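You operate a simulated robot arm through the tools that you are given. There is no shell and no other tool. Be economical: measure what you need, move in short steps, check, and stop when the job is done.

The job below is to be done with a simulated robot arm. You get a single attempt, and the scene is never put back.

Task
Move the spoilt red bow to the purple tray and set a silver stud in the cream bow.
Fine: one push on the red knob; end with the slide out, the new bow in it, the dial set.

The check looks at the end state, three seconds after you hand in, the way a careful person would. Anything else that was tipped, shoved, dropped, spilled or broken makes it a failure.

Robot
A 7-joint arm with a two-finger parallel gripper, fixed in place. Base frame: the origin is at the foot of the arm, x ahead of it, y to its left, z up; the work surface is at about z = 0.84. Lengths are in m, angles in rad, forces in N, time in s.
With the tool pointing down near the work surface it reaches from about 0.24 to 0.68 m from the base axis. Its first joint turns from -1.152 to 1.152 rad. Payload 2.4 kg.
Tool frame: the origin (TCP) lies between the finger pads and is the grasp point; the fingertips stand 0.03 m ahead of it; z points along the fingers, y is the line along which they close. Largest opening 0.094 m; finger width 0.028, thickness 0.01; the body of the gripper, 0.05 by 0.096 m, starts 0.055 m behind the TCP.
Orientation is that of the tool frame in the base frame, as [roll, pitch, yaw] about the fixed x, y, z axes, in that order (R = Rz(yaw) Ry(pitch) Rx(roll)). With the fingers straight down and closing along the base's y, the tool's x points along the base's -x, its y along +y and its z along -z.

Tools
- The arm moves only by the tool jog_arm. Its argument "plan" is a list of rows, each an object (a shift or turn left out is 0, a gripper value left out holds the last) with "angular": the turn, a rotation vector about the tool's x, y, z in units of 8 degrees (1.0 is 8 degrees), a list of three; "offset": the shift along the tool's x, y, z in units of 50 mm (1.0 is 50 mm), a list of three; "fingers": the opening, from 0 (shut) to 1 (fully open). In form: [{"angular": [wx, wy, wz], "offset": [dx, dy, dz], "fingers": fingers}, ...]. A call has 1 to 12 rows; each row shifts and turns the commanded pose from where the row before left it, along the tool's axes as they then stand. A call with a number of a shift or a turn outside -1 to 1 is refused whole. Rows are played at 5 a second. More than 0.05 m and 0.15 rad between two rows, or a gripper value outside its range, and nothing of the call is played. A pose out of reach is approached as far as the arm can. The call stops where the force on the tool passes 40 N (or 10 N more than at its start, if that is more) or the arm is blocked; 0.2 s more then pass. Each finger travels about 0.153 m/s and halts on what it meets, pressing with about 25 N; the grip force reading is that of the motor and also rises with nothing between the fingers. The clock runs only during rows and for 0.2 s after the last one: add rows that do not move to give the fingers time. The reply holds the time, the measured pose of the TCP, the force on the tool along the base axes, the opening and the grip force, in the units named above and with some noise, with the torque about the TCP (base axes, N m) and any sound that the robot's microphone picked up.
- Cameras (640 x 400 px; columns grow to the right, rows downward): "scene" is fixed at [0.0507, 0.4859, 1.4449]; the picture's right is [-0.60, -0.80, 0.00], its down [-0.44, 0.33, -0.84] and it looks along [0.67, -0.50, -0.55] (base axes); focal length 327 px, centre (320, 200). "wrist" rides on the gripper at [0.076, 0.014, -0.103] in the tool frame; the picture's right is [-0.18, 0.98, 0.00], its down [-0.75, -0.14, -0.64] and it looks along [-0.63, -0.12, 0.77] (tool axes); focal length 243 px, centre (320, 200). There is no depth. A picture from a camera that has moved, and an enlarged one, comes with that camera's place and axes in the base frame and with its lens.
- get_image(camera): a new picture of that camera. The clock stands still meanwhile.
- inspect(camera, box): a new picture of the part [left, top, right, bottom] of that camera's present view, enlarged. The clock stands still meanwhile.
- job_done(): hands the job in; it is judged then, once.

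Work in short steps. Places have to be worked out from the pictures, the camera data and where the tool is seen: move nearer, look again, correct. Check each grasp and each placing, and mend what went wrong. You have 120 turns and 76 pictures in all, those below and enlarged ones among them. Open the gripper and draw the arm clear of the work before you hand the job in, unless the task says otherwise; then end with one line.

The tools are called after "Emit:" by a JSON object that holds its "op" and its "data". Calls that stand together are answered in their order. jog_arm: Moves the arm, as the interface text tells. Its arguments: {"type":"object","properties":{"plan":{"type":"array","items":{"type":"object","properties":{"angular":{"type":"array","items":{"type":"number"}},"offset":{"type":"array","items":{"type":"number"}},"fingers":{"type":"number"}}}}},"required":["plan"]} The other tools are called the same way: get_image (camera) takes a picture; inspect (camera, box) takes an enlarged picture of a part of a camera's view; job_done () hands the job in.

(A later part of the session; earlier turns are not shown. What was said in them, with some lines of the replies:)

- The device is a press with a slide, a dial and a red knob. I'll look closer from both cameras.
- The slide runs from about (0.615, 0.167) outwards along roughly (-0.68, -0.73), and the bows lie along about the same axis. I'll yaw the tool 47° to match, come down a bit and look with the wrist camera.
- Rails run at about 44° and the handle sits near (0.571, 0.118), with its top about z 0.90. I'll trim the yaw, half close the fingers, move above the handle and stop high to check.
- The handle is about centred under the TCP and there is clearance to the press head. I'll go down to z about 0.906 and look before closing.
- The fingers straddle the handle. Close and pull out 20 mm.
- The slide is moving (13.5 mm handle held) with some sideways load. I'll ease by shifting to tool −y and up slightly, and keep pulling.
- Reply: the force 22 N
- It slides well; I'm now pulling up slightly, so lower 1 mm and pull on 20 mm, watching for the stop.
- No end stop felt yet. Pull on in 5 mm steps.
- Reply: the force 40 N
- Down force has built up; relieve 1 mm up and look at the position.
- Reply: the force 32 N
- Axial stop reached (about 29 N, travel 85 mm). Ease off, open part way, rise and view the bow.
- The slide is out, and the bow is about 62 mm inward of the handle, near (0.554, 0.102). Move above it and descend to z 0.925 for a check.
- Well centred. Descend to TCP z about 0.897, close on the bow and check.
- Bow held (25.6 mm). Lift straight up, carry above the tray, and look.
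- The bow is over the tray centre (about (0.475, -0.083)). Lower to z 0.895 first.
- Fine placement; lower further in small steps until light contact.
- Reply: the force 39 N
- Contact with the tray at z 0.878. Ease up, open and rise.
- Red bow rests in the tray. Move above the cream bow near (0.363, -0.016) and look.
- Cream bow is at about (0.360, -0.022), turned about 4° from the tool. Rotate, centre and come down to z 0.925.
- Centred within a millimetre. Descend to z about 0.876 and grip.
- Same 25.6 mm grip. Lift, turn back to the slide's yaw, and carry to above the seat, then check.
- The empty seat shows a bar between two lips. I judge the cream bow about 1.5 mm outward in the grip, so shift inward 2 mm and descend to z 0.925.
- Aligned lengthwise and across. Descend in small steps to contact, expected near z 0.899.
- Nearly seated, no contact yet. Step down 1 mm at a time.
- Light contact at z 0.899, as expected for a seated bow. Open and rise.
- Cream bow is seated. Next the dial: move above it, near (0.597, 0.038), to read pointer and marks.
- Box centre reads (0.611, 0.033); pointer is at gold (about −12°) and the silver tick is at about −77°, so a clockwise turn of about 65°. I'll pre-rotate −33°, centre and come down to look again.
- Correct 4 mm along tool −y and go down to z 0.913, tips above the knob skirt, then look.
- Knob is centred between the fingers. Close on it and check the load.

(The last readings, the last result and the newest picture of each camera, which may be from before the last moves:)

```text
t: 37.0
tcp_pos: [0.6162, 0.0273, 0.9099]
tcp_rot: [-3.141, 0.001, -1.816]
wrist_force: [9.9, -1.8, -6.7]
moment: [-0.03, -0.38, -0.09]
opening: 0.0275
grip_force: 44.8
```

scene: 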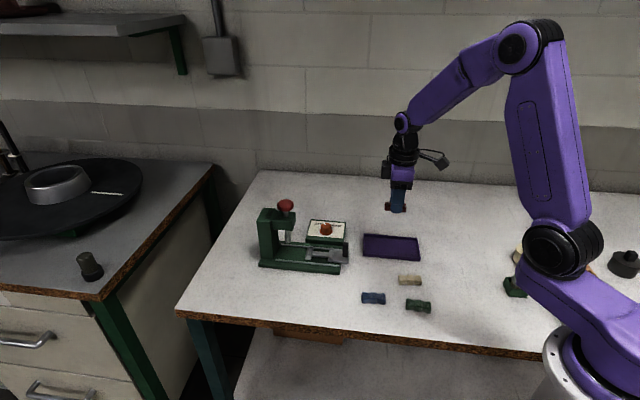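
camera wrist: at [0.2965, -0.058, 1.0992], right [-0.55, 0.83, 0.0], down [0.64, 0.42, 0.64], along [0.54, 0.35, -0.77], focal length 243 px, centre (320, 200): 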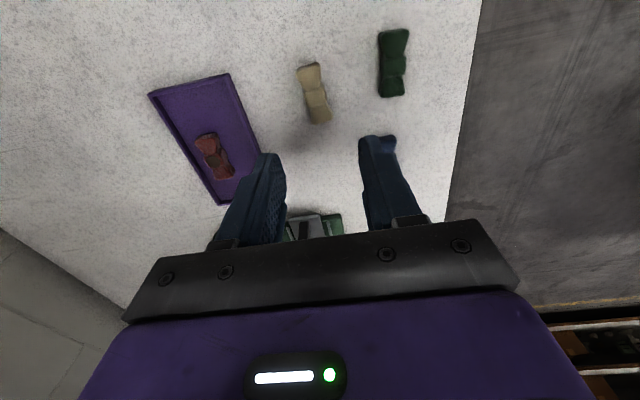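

Gripped at 27.5 mm with slight side load. Ease 0.7 mm and turn clockwise 32° first.

Emit:
{"op": "jog_arm", "data": {"plan": [{"offset": [0, -0.015, 0]}, {"angular": [0, 0, 0.8]}, {"angular": [0, 0, 0.8]}, {"angular": [0, 0, 0.8]}, {"angular": [0, 0, 0.8]}, {"angular": [0, 0, 0.8]}, {}]}}

Emit:
{"op": "inspect", "data": {"camera": "wrist", "box": [200, 50, 440, 220]}}

```text
t: 38.6
tcp_pos: [0.6133, 0.0307, 0.9115]
tcp_rot: [3.137, -0.005, -2.373]
wrist_force: [-22.6, 1.5, 11.9]
moment: [0.42, 0.16, 0.11]
opening: 0.028
grip_force: 44.8
```

```text
2.35 times, centred on (320, 135) of wrist
camera zoom: at [0.5489, -0.0117, 1.0139], right [-0.55, 0.83, 0.0], down [0.64, 0.42, 0.64], along [0.53, 0.35, -0.77], focal length 571 px, centre (320, 353)
```

zoom: 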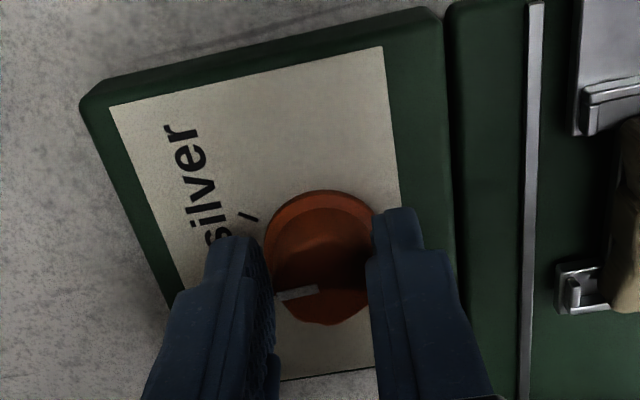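

The knob turns with the gripper. Relieve the side load slightly and turn another 32°.

Emit:
{"op": "jog_arm", "data": {"plan": [{"offset": [0.025, 0.025, -0.01]}, {"angular": [0, 0, 0.8]}, {"angular": [0, 0, 0.8]}, {"angular": [0, 0, 0.8]}, {"angular": [0, 0, 0.8]}, {"angular": [0, 0, 0.9]}, {}]}}

Emit:
{"op": "inspect", "data": {"camera": "wrist", "box": [200, 50, 440, 220]}}

```text
t: 40.2
tcp_pos: [0.6097, 0.033, 0.911]
tcp_rot: [3.138, -0.009, -2.942]
wrist_force: [-24.5, 22.2, -1.2]
moment: [0.78, 0.33, 0.21]
opening: 0.0277
grip_force: 45.2
```

```text
2.35 times, centred on (320, 135) of wrist
camera zoom: at [0.5347, 0.0333, 1.0143], right [-0.01, 1.0, 0.0], down [0.77, 0.01, 0.63], along [0.63, 0.01, -0.77], focal length 571 px, centre (320, 353)
```

zoom: 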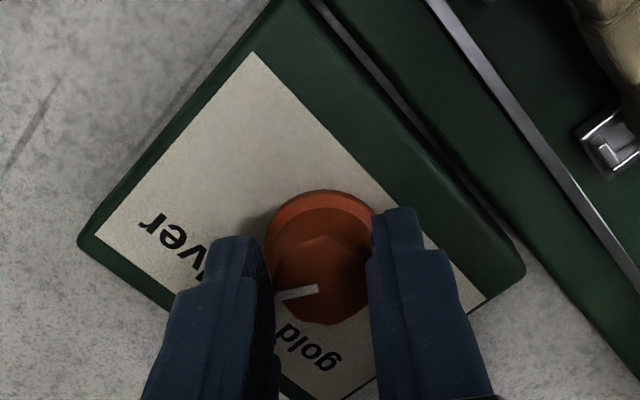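

Turned ~64.5°. Relieve, open, rise and read the dial.

Emit:
{"op": "jog_arm", "data": {"plan": [{"offset": [0.024, 0.036, 0]}, {"fingers": 0.55}, {"fingers": 0.55}, {"offset": [0, 0, -0.8]}, {"offset": [0.4, 0, -0.4]}, {}]}}

Emit:
{"op": "inspect", "data": {"camera": "wrist", "box": [230, 40, 400, 180]}}

Emit:
{"op": "inspect", "data": {"camera": "scene", "box": [295, 205, 355, 255]}}

```text
t: 41.6
tcp_pos: [0.5923, 0.026, 0.9735]
tcp_rot: [3.14, 0.0, -2.946]
wrist_force: [0.0, 0.6, 0.0]
moment: [0.04, 0.04, 0.01]
opening: 0.0521
grip_force: 0.1
```

```text
2.86 times, centred on (315, 110) of wrist
camera zoom: at [0.5152, 0.0268, 1.0761], right [-0.01, 1.0, 0.0], down [0.77, 0.01, 0.64], along [0.64, 0.01, -0.77], focal length 693 px, centre (334, 457)
```

zoom: 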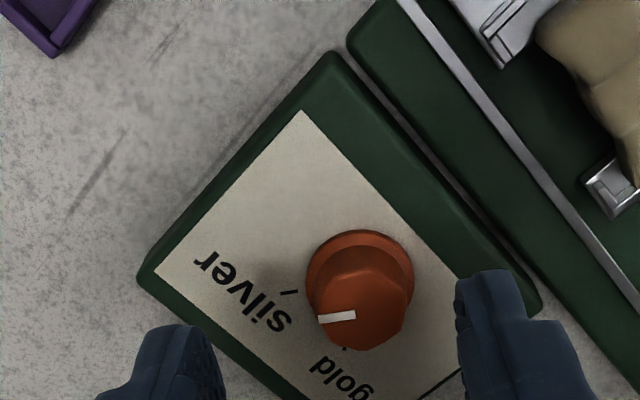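

```text
8.00 times, centred on (325, 230) of scene
camera zoom: at [0.0507, 0.4859, 1.4449], right [-0.6, -0.8, 0.0], down [-0.44, 0.33, -0.84], along [0.67, -0.5, -0.55], focal length 2614 px, centre (280, -40)
```

zoom: 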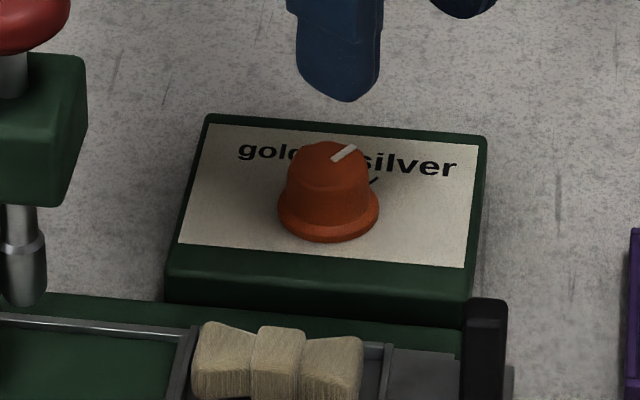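

Pointer is close to the silver tick. I'll enlarge more to judge the remaining angle.

Emit:
{"op": "inspect", "data": {"camera": "wrist", "box": [290, 110, 350, 170]}}

Emit:
{"op": "inspect", "data": {"camera": "scene", "box": [312, 215, 342, 237]}}

```text
6.67 times, centred on (320, 140) of wrist
camera zoom: at [0.5152, 0.0268, 1.0761], right [-0.01, 1.0, 0.0], down [0.77, 0.01, 0.64], along [0.64, 0.01, -0.77], focal length 1618 px, centre (320, 600)
```

zoom: 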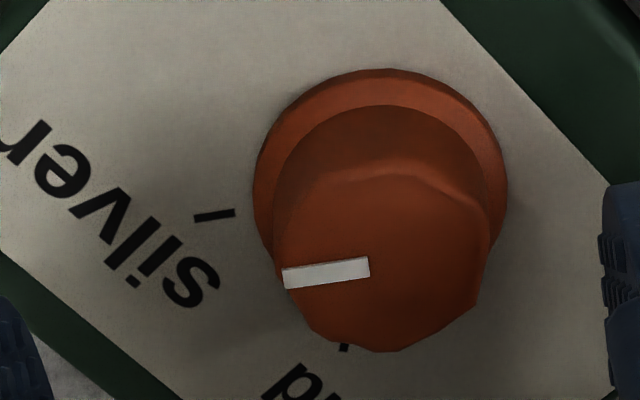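

```text
16.00 times, centred on (327, 226) of scene
camera zoom: at [0.0507, 0.4859, 1.4449], right [-0.6, -0.8, 0.0], down [-0.44, 0.33, -0.84], along [0.67, -0.5, -0.55], focal length 5227 px, centre (208, -216)
```

zoom: 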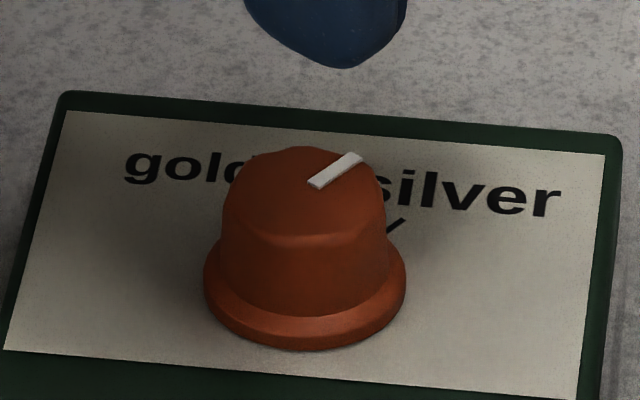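

Pointer and silver tick are parallel within a degree or two: dial set. Now return to the slide handle at the earlier release pose (0.506, 0.0555).

Emit:
{"op": "jog_arm", "data": {"plan": [{"angular": [0, 0, -0.82], "offset": [0, 0, -0.2]}, {"angular": [0, 0, -0.82]}, {"angular": [0, 0, -0.82]}, {"angular": [0, 0, -0.82]}, {"angular": [0, 0, -0.815]}, {"offset": [0.415, 0.81, 0], "fingers": 0.43}, {"offset": [0.415, 0.81, 0]}, {}]}}

Emit:
{"op": "inspect", "data": {"camera": "wrist", "box": [200, 50, 440, 220]}}

```text
t: 43.4
tcp_pos: [0.506, 0.0571, 0.981]
tcp_rot: [-3.141, 0.0, -2.375]
wrist_force: [-0.4, -0.1, -0.6]
moment: [0.07, 0.01, -0.02]
opening: 0.0405
grip_force: 0.1
```

```text
2.35 times, centred on (320, 135) of wrist
camera zoom: at [0.4402, 0.0157, 1.0838], right [-0.55, 0.83, 0.0], down [0.64, 0.42, 0.64], along [0.54, 0.35, -0.77], focal length 571 px, centre (320, 353)
```

zoom: 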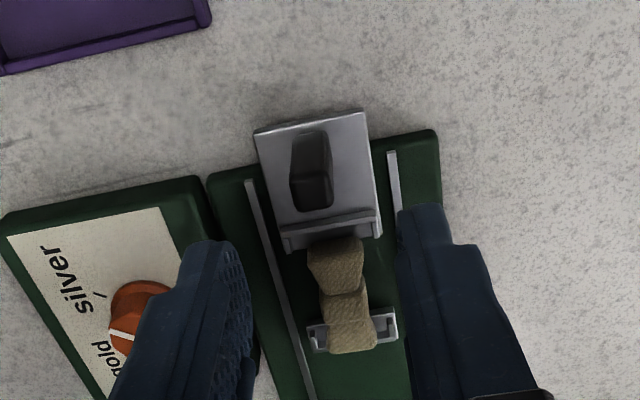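

Handle is 2.5 mm to tool −y. Before pushing, I'll check the bow's seating closely.

Emit:
{"op": "inspect", "data": {"camera": "scene", "box": [318, 238, 363, 268]}}

Emit:
{"op": "inspect", "data": {"camera": "wrist", "box": [305, 135, 385, 210]}}

```text
13.33 times, centred on (340, 253) of scene
camera zoom: at [0.0507, 0.4859, 1.4449], right [-0.6, -0.8, 0.0], down [-0.44, 0.33, -0.84], along [0.67, -0.5, -0.55], focal length 4356 px, centre (47, -507)
```

zoom: 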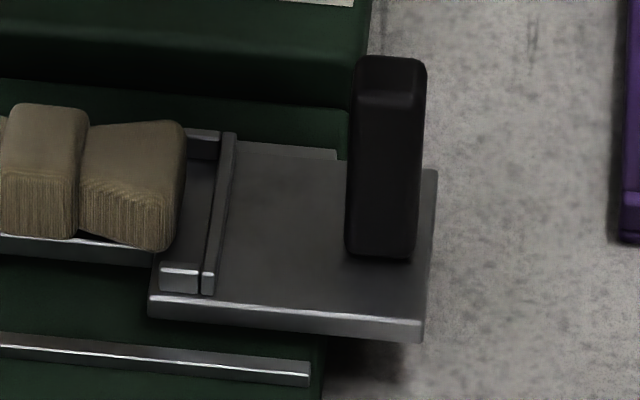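

```text
5.33 times, centred on (345, 172) of wrist
camera zoom: at [0.4402, 0.0157, 1.0838], right [-0.55, 0.83, 0.0], down [0.64, 0.42, 0.64], along [0.54, 0.35, -0.77], focal length 1294 px, centre (187, 347)
```

zoom: 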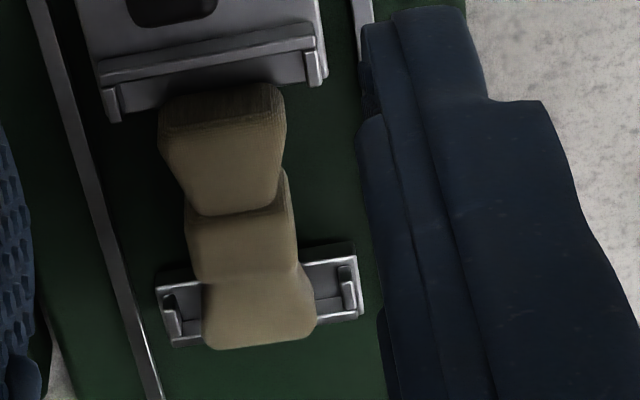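

Emit:
{"op": "inspect", "data": {"camera": "scene", "box": [305, 236, 355, 270]}}

```text
11.76 times, centred on (330, 253) of scene
camera zoom: at [0.0507, 0.4859, 1.4449], right [-0.6, -0.8, 0.0], down [-0.44, 0.33, -0.84], along [0.67, -0.5, -0.55], focal length 3844 px, centre (202, -424)
```

zoom: 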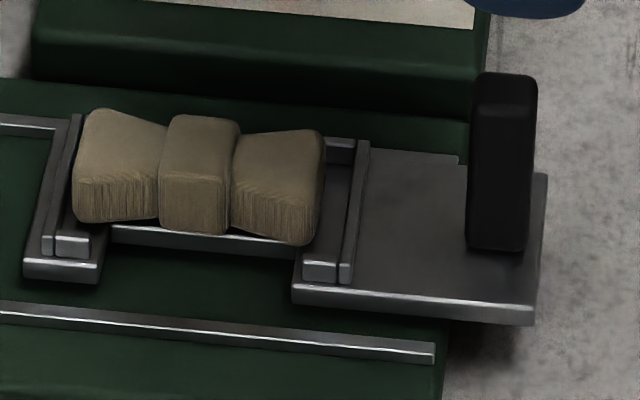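

The bow sits level in its pockets, centred within ~1 mm. Grip the handle.

Emit:
{"op": "jog_arm", "data": {"plan": [{"offset": [0, -0.05, 0]}, {"offset": [0, 0, 0.7]}, {"offset": [0, 0, 0.72]}, {}, {"fingers": 0}, {"fingers": 0}, {}]}}

```text
t: 45.0
tcp_pos: [0.5056, 0.0555, 0.9105]
tcp_rot: [3.141, 0.001, -2.373]
wrist_force: [6.3, -6.8, -13.2]
moment: [0.41, -0.6, 0.61]
opening: 0.0138
grip_force: 44.5
```

Gripped. Push the slide in gently by 35 mm.

Emit:
{"op": "jog_arm", "data": {"plan": [{"offset": [-0.1, -0.02, 0.015]}, {"offset": [-0.15, 0, 0]}, {"offset": [-0.15, 0, 0]}, {"offset": [-0.15, 0, 0]}, {"offset": [-0.15, 0, 0]}, {}]}}

```text
t: 46.4
tcp_pos: [0.5323, 0.0805, 0.9111]
tcp_rot: [3.14, -0.002, -2.371]
wrist_force: [-9.6, 9.8, 0.2]
moment: [0.02, -0.4, 0.6]
opening: 0.0137
grip_force: 44.6
```

Emit:
{"op": "jog_arm", "data": {"plan": [{"offset": [-0.15, 0.03, 0]}, {"offset": [-0.15, 0, 0]}, {"offset": [-0.15, 0, 0]}, {"offset": [-0.15, 0, 0]}, {}]}}

Emit:
{"op": "inspect", "data": {"camera": "scene", "box": [250, 170, 370, 280]}}

```text
t: 47.6
tcp_pos: [0.5527, 0.1014, 0.9106]
tcp_rot: [3.138, -0.001, -2.371]
wrist_force: [-17.6, 16.2, 4.6]
moment: [-0.17, 0.15, 0.58]
opening: 0.0136
grip_force: 45.4
```

```text
3.64 times, centred on (310, 225) of scene
camera zoom: at [0.0501, 0.4863, 1.4447], right [-0.6, -0.8, 0.0], down [-0.44, 0.33, -0.84], along [0.67, -0.5, -0.55], focal length 1188 px, centre (356, 109)
```

zoom: 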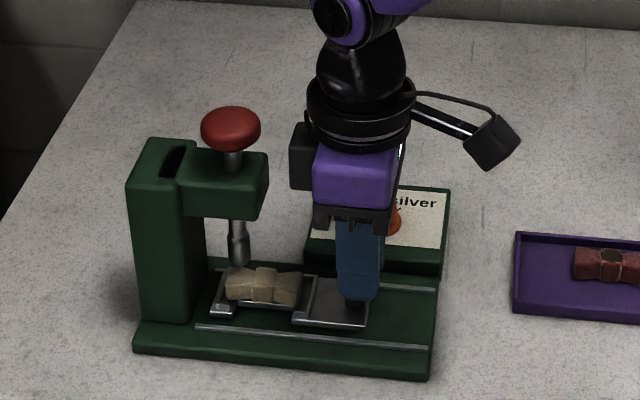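

About 18 mm left. Correct the lateral load and push to the inner stop.

Emit:
{"op": "jog_arm", "data": {"plan": [{"offset": [-0.1, 0.04, 0]}, {"offset": [-0.1, 0.01, 0]}, {"offset": [-0.1, 0, 0]}, {}]}}

```text
t: 48.6
tcp_pos: [0.5638, 0.1117, 0.9099]
tcp_rot: [3.141, 0.0, -2.375]
wrist_force: [-7.8, 6.5, -1.8]
moment: [-0.28, 0.6, 0.6]
opening: 0.0141
grip_force: 44.6
```

Emit:
{"op": "jog_arm", "data": {"plan": [{"offset": [-0.05, 0.015, 0]}, {"offset": [-0.05, 0, 0]}, {}]}}

```text
t: 49.4
tcp_pos: [0.5674, 0.1141, 0.9099]
tcp_rot: [3.141, 0.0, -2.375]
wrist_force: [-14.4, -2.4, 3.2]
moment: [0.74, -0.52, 0.57]
opening: 0.014
grip_force: 45.4
```

Axial resistance of about 12 N appears at the original inner position. One more small push to confirm the stop.

Emit:
{"op": "jog_arm", "data": {"plan": [{"offset": [-0.04, 0, 0]}, {}]}}

Emit:
{"op": "inspect", "data": {"camera": "scene", "box": [250, 170, 370, 280]}}

```text
t: 50.0
tcp_pos: [0.5678, 0.1147, 0.9094]
tcp_rot: [3.141, -0.005, -2.375]
wrist_force: [-20.8, -15.2, 9.9]
moment: [-0.28, -0.41, 0.63]
opening: 0.0137
grip_force: 45.5
```

```text
3.64 times, centred on (310, 225) of scene
camera zoom: at [0.0499, 0.4855, 1.4451], right [-0.6, -0.8, 0.0], down [-0.44, 0.33, -0.84], along [0.67, -0.5, -0.55], focal length 1188 px, centre (356, 109)
```

zoom: 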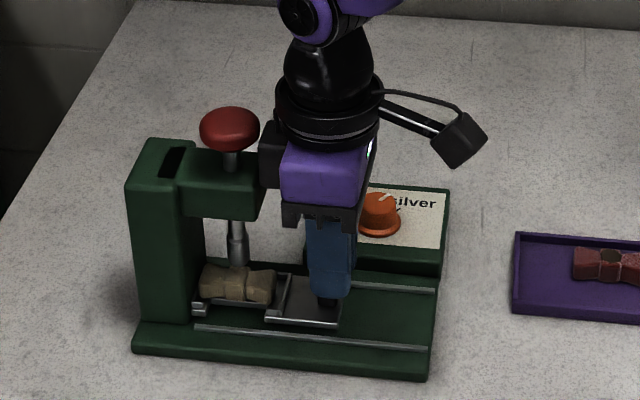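

Slide is home. Ease off, release, rise and back off to view the red knob.

Emit:
{"op": "jog_arm", "data": {"plan": [{"offset": [0.06, 0, 0]}, {"fingers": 0.43}, {"fingers": 0.43}, {"offset": [0, 0, -0.7]}, {"offset": [0, 0, -1]}, {"offset": [0, 0, -1]}, {"offset": [0, 0, -0.8], "fingers": 0}, {}]}}

Emit:
{"op": "get_image", "data": {"camera": "wrist"}}

Emit:
{"op": "inspect", "data": {"camera": "scene", "box": [250, 170, 370, 280]}}

```text
t: 51.8
tcp_pos: [0.5676, 0.1132, 1.084]
tcp_rot: [3.141, 0.0, -2.374]
wrist_force: [0.1, 0.3, -0.9]
moment: [0.01, 0.02, 0.01]
opening: 0.0
grip_force: 24.8
```

```text
20 pictures are left
camera wrist: at [0.5017, 0.0726, 1.1867], right [-0.55, 0.83, 0.0], down [0.64, 0.42, 0.64], along [0.54, 0.35, -0.77], focal length 243 px, centre (320, 200)
```

wrist: 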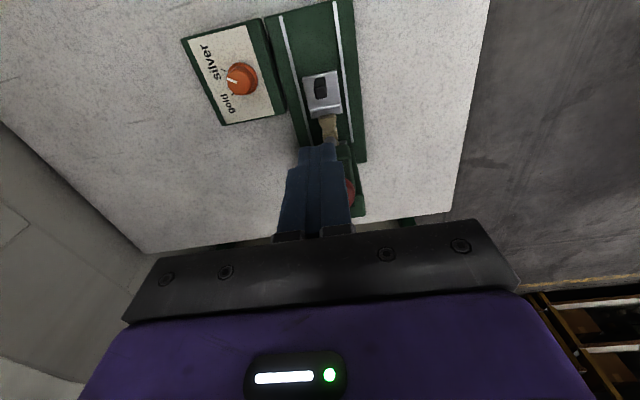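

```text
3.64 times, centred on (310, 225) of scene
camera zoom: at [0.0507, 0.4859, 1.4449], right [-0.6, -0.8, 0.0], down [-0.44, 0.33, -0.84], along [0.67, -0.5, -0.55], focal length 1188 px, centre (356, 109)
```

zoom: 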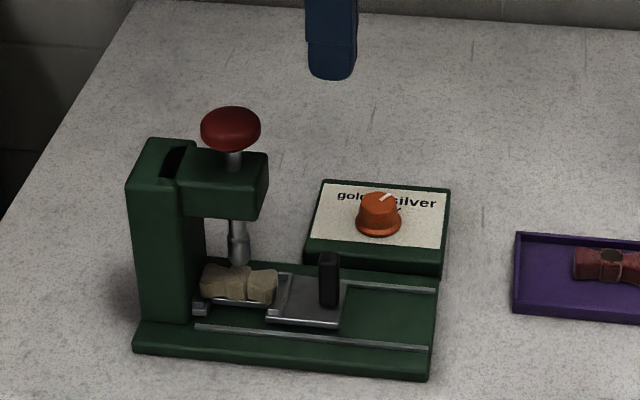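

The bow sits under the ram. Fingers hide the knob; back out 60 mm and open to view it.

Emit:
{"op": "jog_arm", "data": {"plan": [{"offset": [0.6, 0, 0], "fingers": 0.9}, {"offset": [0.6, 0, 0]}, {}]}}

Emit:
{"op": "inspect", "data": {"camera": "wrist", "box": [220, 90, 420, 230]}}

```text
t: 52.6
tcp_pos: [0.5222, 0.0726, 1.0823]
tcp_rot: [-3.141, 0.0, -2.373]
wrist_force: [0.3, -0.1, -0.5]
moment: [0.02, 0.01, 0.01]
opening: 0.0845
grip_force: 0.0
```

```text
2.86 times, centred on (320, 160) of wrist
camera zoom: at [0.458, 0.031, 1.1864], right [-0.55, 0.84, 0.0], down [0.64, 0.42, 0.64], along [0.54, 0.35, -0.77], focal length 693 px, centre (320, 314)
```

zoom: 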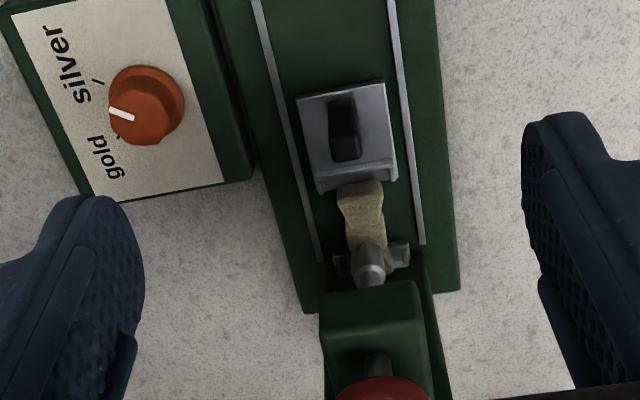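

Ram axis is at (0.617, 0.164), knob about z 0.99–1.0. Close the fingers, move over the knob and descend to just above it.

Emit:
{"op": "jog_arm", "data": {"plan": [{"fingers": 0}, {"offset": [-0.9, 0, 0]}, {"offset": [-0.9, 0, 0]}, {"offset": [-0.83, 0, 0]}, {"offset": [0, 0, 0.6]}, {}]}}

Emit:
{"op": "inspect", "data": {"camera": "scene", "box": [250, 150, 370, 270]}}

Emit:
{"op": "inspect", "data": {"camera": "wrist", "box": [240, 90, 400, 230]}}

```text
t: 54.0
tcp_pos: [0.6183, 0.165, 1.056]
tcp_rot: [3.141, 0.001, -2.374]
wrist_force: [0.3, 0.2, 0.3]
moment: [0.02, 0.0, 0.0]
opening: 0.0002
grip_force: 24.6
```

```text
3.33 times, centred on (310, 210) of scene
camera zoom: at [0.0507, 0.4859, 1.4449], right [-0.6, -0.8, 0.0], down [-0.44, 0.33, -0.84], along [0.67, -0.5, -0.55], focal length 1089 px, centre (353, 167)
```

zoom: 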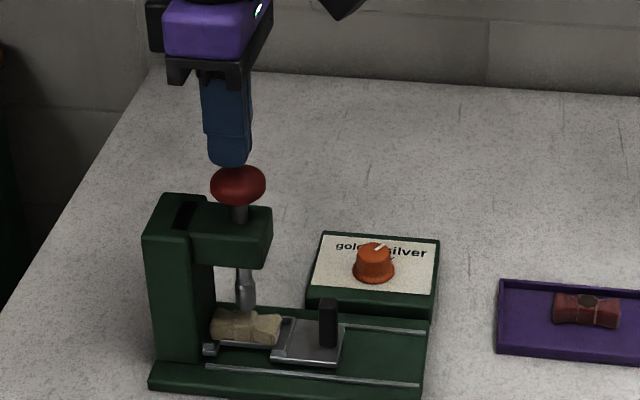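

```text
2.86 times, centred on (320, 160) of wrist
camera zoom: at [0.5536, 0.1234, 1.1578], right [-0.55, 0.84, 0.0], down [0.64, 0.42, 0.64], along [0.54, 0.35, -0.77], focal length 693 px, centre (320, 314)
```

zoom: 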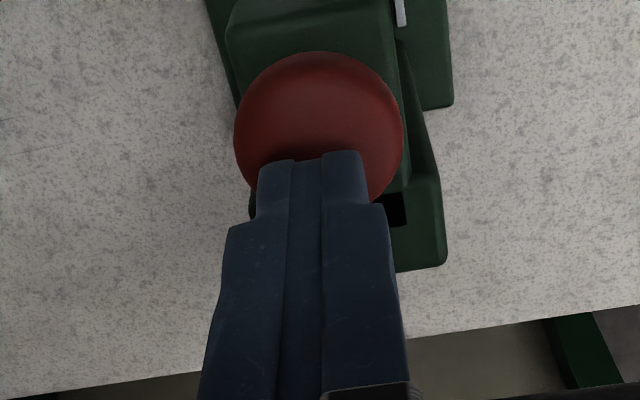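

Aligned well enough; shift outward 2 mm and press down in one steady stroke until the force stop.

Emit:
{"op": "jog_arm", "data": {"plan": [{"offset": [0.04, 0, 0.15]}, {"offset": [0, 0, 0.12]}, {"offset": [0, 0, 0.1]}, {"offset": [0, 0, 0.1]}, {"offset": [0, 0, 0.08]}, {"offset": [0, 0, 0.08]}, {"offset": [0, 0, 0.08]}, {"offset": [0, 0, 0.08]}, {"offset": [0, 0, 0.08]}, {"offset": [0, 0, 0.08]}, {}]}}

Emit:
{"op": "inspect", "data": {"camera": "scene", "box": [250, 150, 370, 270]}}

```text
t: 55.2
tcp_pos: [0.6169, 0.1643, 1.0344]
tcp_rot: [-3.136, 0.011, -2.374]
wrist_force: [-5.6, -0.9, 9.3]
moment: [-0.13, 0.28, -0.01]
opening: 0.0001
grip_force: 24.8
heard: click
stopped in row 5: the force on the tool passed its limit at 46 N (the readings are from after the stop); the commanded pose is now the measured one
```

```text
3.33 times, centred on (310, 210) of scene
camera zoom: at [0.0503, 0.4858, 1.4449], right [-0.6, -0.8, 0.0], down [-0.44, 0.33, -0.84], along [0.67, -0.5, -0.55], focal length 1089 px, centre (353, 167)
```

zoom: 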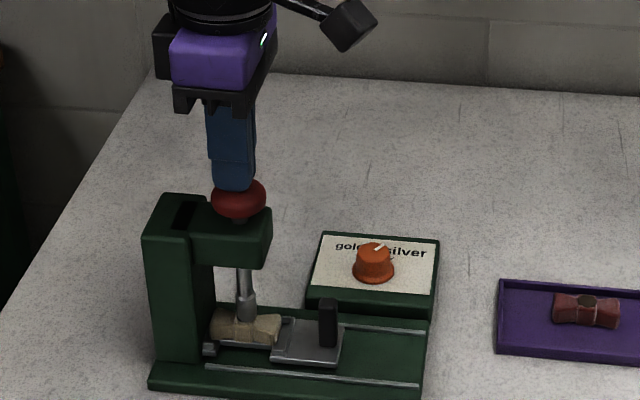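

A click was heard with the ram on the bow. Rise straight up and check the ram returns.

Emit:
{"op": "jog_arm", "data": {"plan": [{"offset": [0, 0, -0.3]}, {"offset": [0, 0, -0.5]}, {"offset": [0, 0, -0.5]}, {"offset": [0.6, 0, 0]}, {"offset": [0.6, 0, 0], "fingers": 0.43}, {}]}}

Emit:
{"op": "inspect", "data": {"camera": "scene", "box": [250, 180, 370, 280]}}

```text
t: 56.6
tcp_pos: [0.5733, 0.1212, 1.1012]
tcp_rot: [-3.135, 0.01, -2.374]
wrist_force: [0.8, -0.3, 0.2]
moment: [-0.04, 0.0, 0.04]
opening: 0.0405
grip_force: 0.0
```

```text
4.00 times, centred on (310, 230) of scene
camera zoom: at [0.0507, 0.4859, 1.4449], right [-0.6, -0.8, 0.0], down [-0.44, 0.33, -0.84], along [0.67, -0.5, -0.55], focal length 1307 px, centre (360, 80)
```

zoom: 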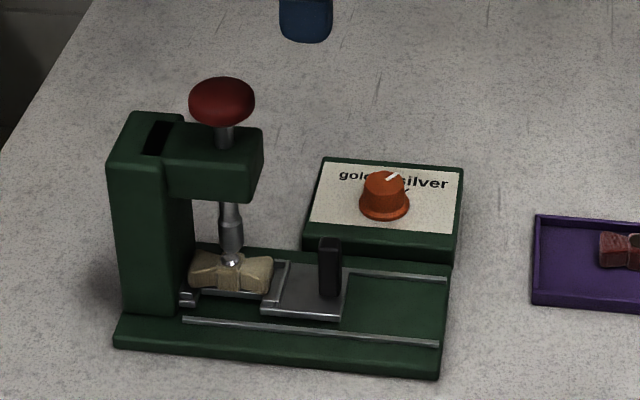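

The silver stud is in and the ram is back up. Move back over the handle, down to z about 0.975.

Emit:
{"op": "jog_arm", "data": {"plan": [{"offset": [0.18, -0.015, 0]}, {"offset": [0, 0, 0.9]}, {"offset": [0, 0, 0.9]}, {"offset": [0, 0, 0.72]}, {}]}}

Emit:
{"op": "inspect", "data": {"camera": "wrist", "box": [200, 50, 440, 220]}}

```text
t: 57.8
tcp_pos: [0.5684, 0.1154, 0.9736]
tcp_rot: [-3.137, 0.008, -2.375]
wrist_force: [0.6, 0.0, 0.1]
moment: [0.0, -0.02, 0.0]
opening: 0.0405
grip_force: 0.0
```

```text
2.35 times, centred on (320, 135) of wrist
camera zoom: at [0.5031, 0.0734, 1.0752], right [-0.55, 0.84, 0.0], down [0.63, 0.42, 0.65], along [0.54, 0.36, -0.76], focal length 571 px, centre (320, 353)
```

zoom: 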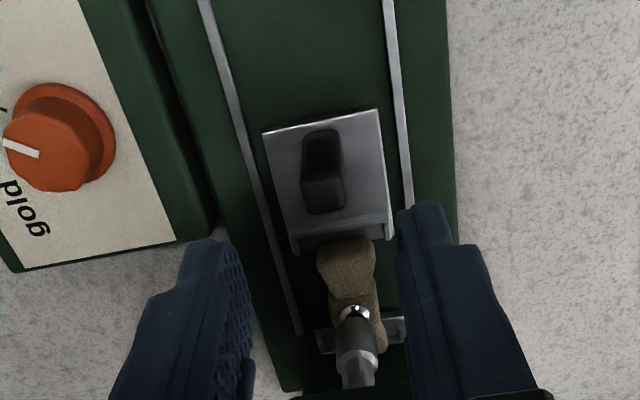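

Lined up. Descend, grip and start pulling out.

Emit:
{"op": "jog_arm", "data": {"plan": [{"offset": [0, 0, 0.64]}, {"offset": [0, 0, 0.63]}, {}, {"fingers": 0}, {"fingers": 0}, {"offset": [0.12, 0, 0]}, {"offset": [0.15, 0, 0]}, {}]}}

```text
t: 59.6
tcp_pos: [0.5597, 0.1056, 0.9101]
tcp_rot: [-3.138, 0.009, -2.372]
wrist_force: [-2.6, 3.8, 9.6]
moment: [0.03, 1.1, 0.66]
opening: 0.0136
grip_force: 45.1
```

Sliding freely with low load. Pull on about 40 mm.

Emit:
{"op": "jog_arm", "data": {"plan": [{"offset": [0.15, 0, -0.01]}, {"offset": [0.15, 0, 0]}, {"offset": [0.15, 0, 0]}, {"offset": [0.15, 0, 0]}, {"offset": [0.15, 0, 0]}, {}]}}

```text
t: 61.0
tcp_pos: [0.5333, 0.0825, 0.9093]
tcp_rot: [-3.137, 0.012, -2.374]
wrist_force: [-3.6, 4.4, 18.1]
moment: [0.23, 0.96, 0.62]
opening: 0.0138
grip_force: 45.3
```

Emit:
{"op": "jog_arm", "data": {"plan": [{"offset": [0.15, 0.01, -0.02]}, {"offset": [0.15, 0, 0]}, {"offset": [0.15, 0, 0]}, {"offset": [0.12, 0, 0]}, {}]}}

```text
t: 62.2
tcp_pos: [0.5122, 0.0602, 0.9088]
tcp_rot: [-3.136, 0.008, -2.374]
wrist_force: [6.3, -5.3, 1.3]
moment: [0.49, 0.27, 0.53]
opening: 0.0135
grip_force: 44.7
```

Emit:
{"op": "jog_arm", "data": {"plan": [{"offset": [0.08, -0.01, 0]}, {"offset": [0.08, 0, 0]}, {"offset": [0.04, 0, 0]}, {"offset": [0.04, 0, 0]}, {}]}}

```text
t: 63.4
tcp_pos: [0.5067, 0.0555, 0.9091]
tcp_rot: [-3.131, 0.022, -2.368]
wrist_force: [8.4, 1.5, -11.5]
moment: [0.66, 0.63, 0.5]
opening: 0.014
grip_force: 45.3
stopped in row 5: the force on the tool passed its limit at 40 N (the readings are from after the stop); the commanded pose is now the measured one
```

Outer stop reached at (0.507, 0.0555). Release, rise and retreat.

Emit:
{"op": "jog_arm", "data": {"plan": [{"fingers": 0.43}, {"fingers": 0.43}, {"offset": [0, 0, -0.7]}, {"offset": [0, 0, -1]}, {"offset": [0, 0, -1]}, {"offset": [0, 0, -1]}, {"offset": [0.9, 0, -0.3], "fingers": 0.8}, {"offset": [0.9, 0, -0.3]}, {}]}}

Emit:
{"op": "inspect", "data": {"camera": "scene", "box": [305, 236, 355, 270]}}

Emit:
{"op": "get_image", "data": {"camera": "scene"}}

Emit:
{"op": "inspect", "data": {"camera": "scene", "box": [250, 190, 450, 320]}}

```text
t: 65.4
tcp_pos: [0.4347, -0.0109, 1.1218]
tcp_rot: [-3.131, 0.021, -2.369]
wrist_force: [-0.2, 0.2, 0.5]
moment: [0.03, -0.03, -0.01]
opening: 0.0753
grip_force: 0.1
```

```text
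11.76 times, centred on (330, 253) of scene
camera zoom: at [0.0507, 0.4859, 1.4449], right [-0.6, -0.8, 0.0], down [-0.44, 0.33, -0.84], along [0.67, -0.5, -0.55], focal length 3844 px, centre (202, -424)
```

zoom: 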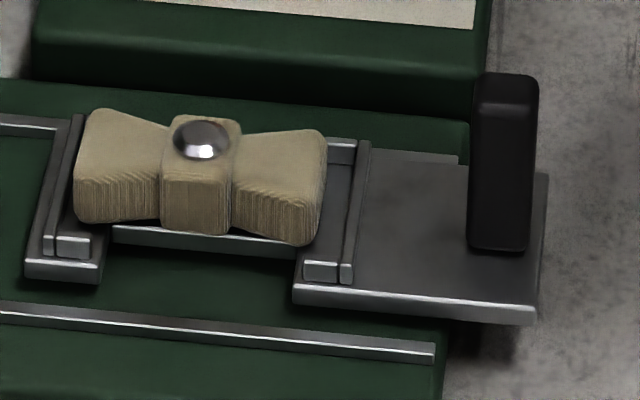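

```text
11 pictures are left
```

scene: 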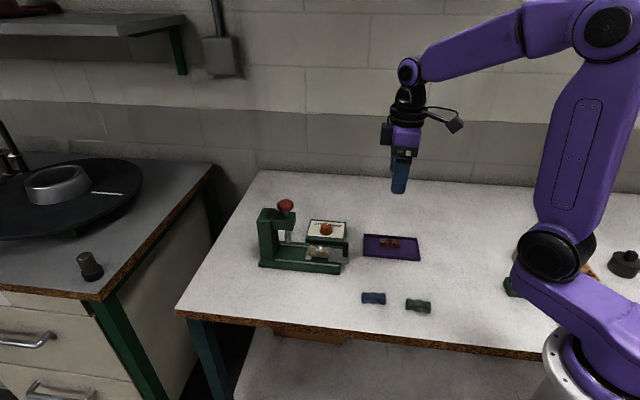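

```text
3.08 times, centred on (350, 255) of scene
camera zoom: at [0.0507, 0.4859, 1.4449], right [-0.6, -0.8, 0.0], down [-0.44, 0.33, -0.84], along [0.67, -0.5, -0.55], focal length 1005 px, centre (228, 31)
```

zoom: 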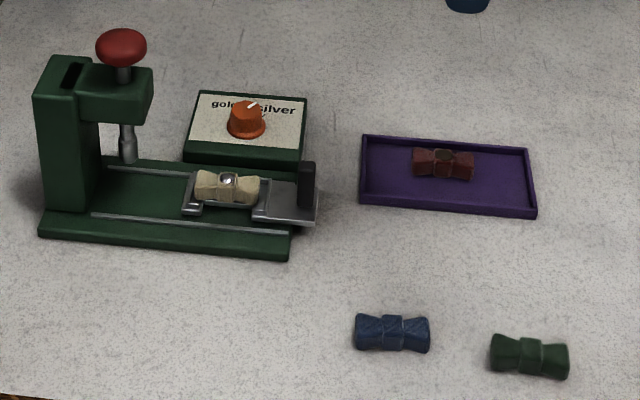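

Everything is in its end state: a silver stud sits centred in the cream bow, the slide is fully out, the dial is on silver, the red bow is in the tray, and the arm is clear. Handing in.

Emit:
{"op": "job_done", "data": {}}

```text
The job is handed in.
```

The red bow is in the purple tray, and the cream bow has a silver stud set with one push; it is in the slide, which is pulled fully out, and the dial is on silver.
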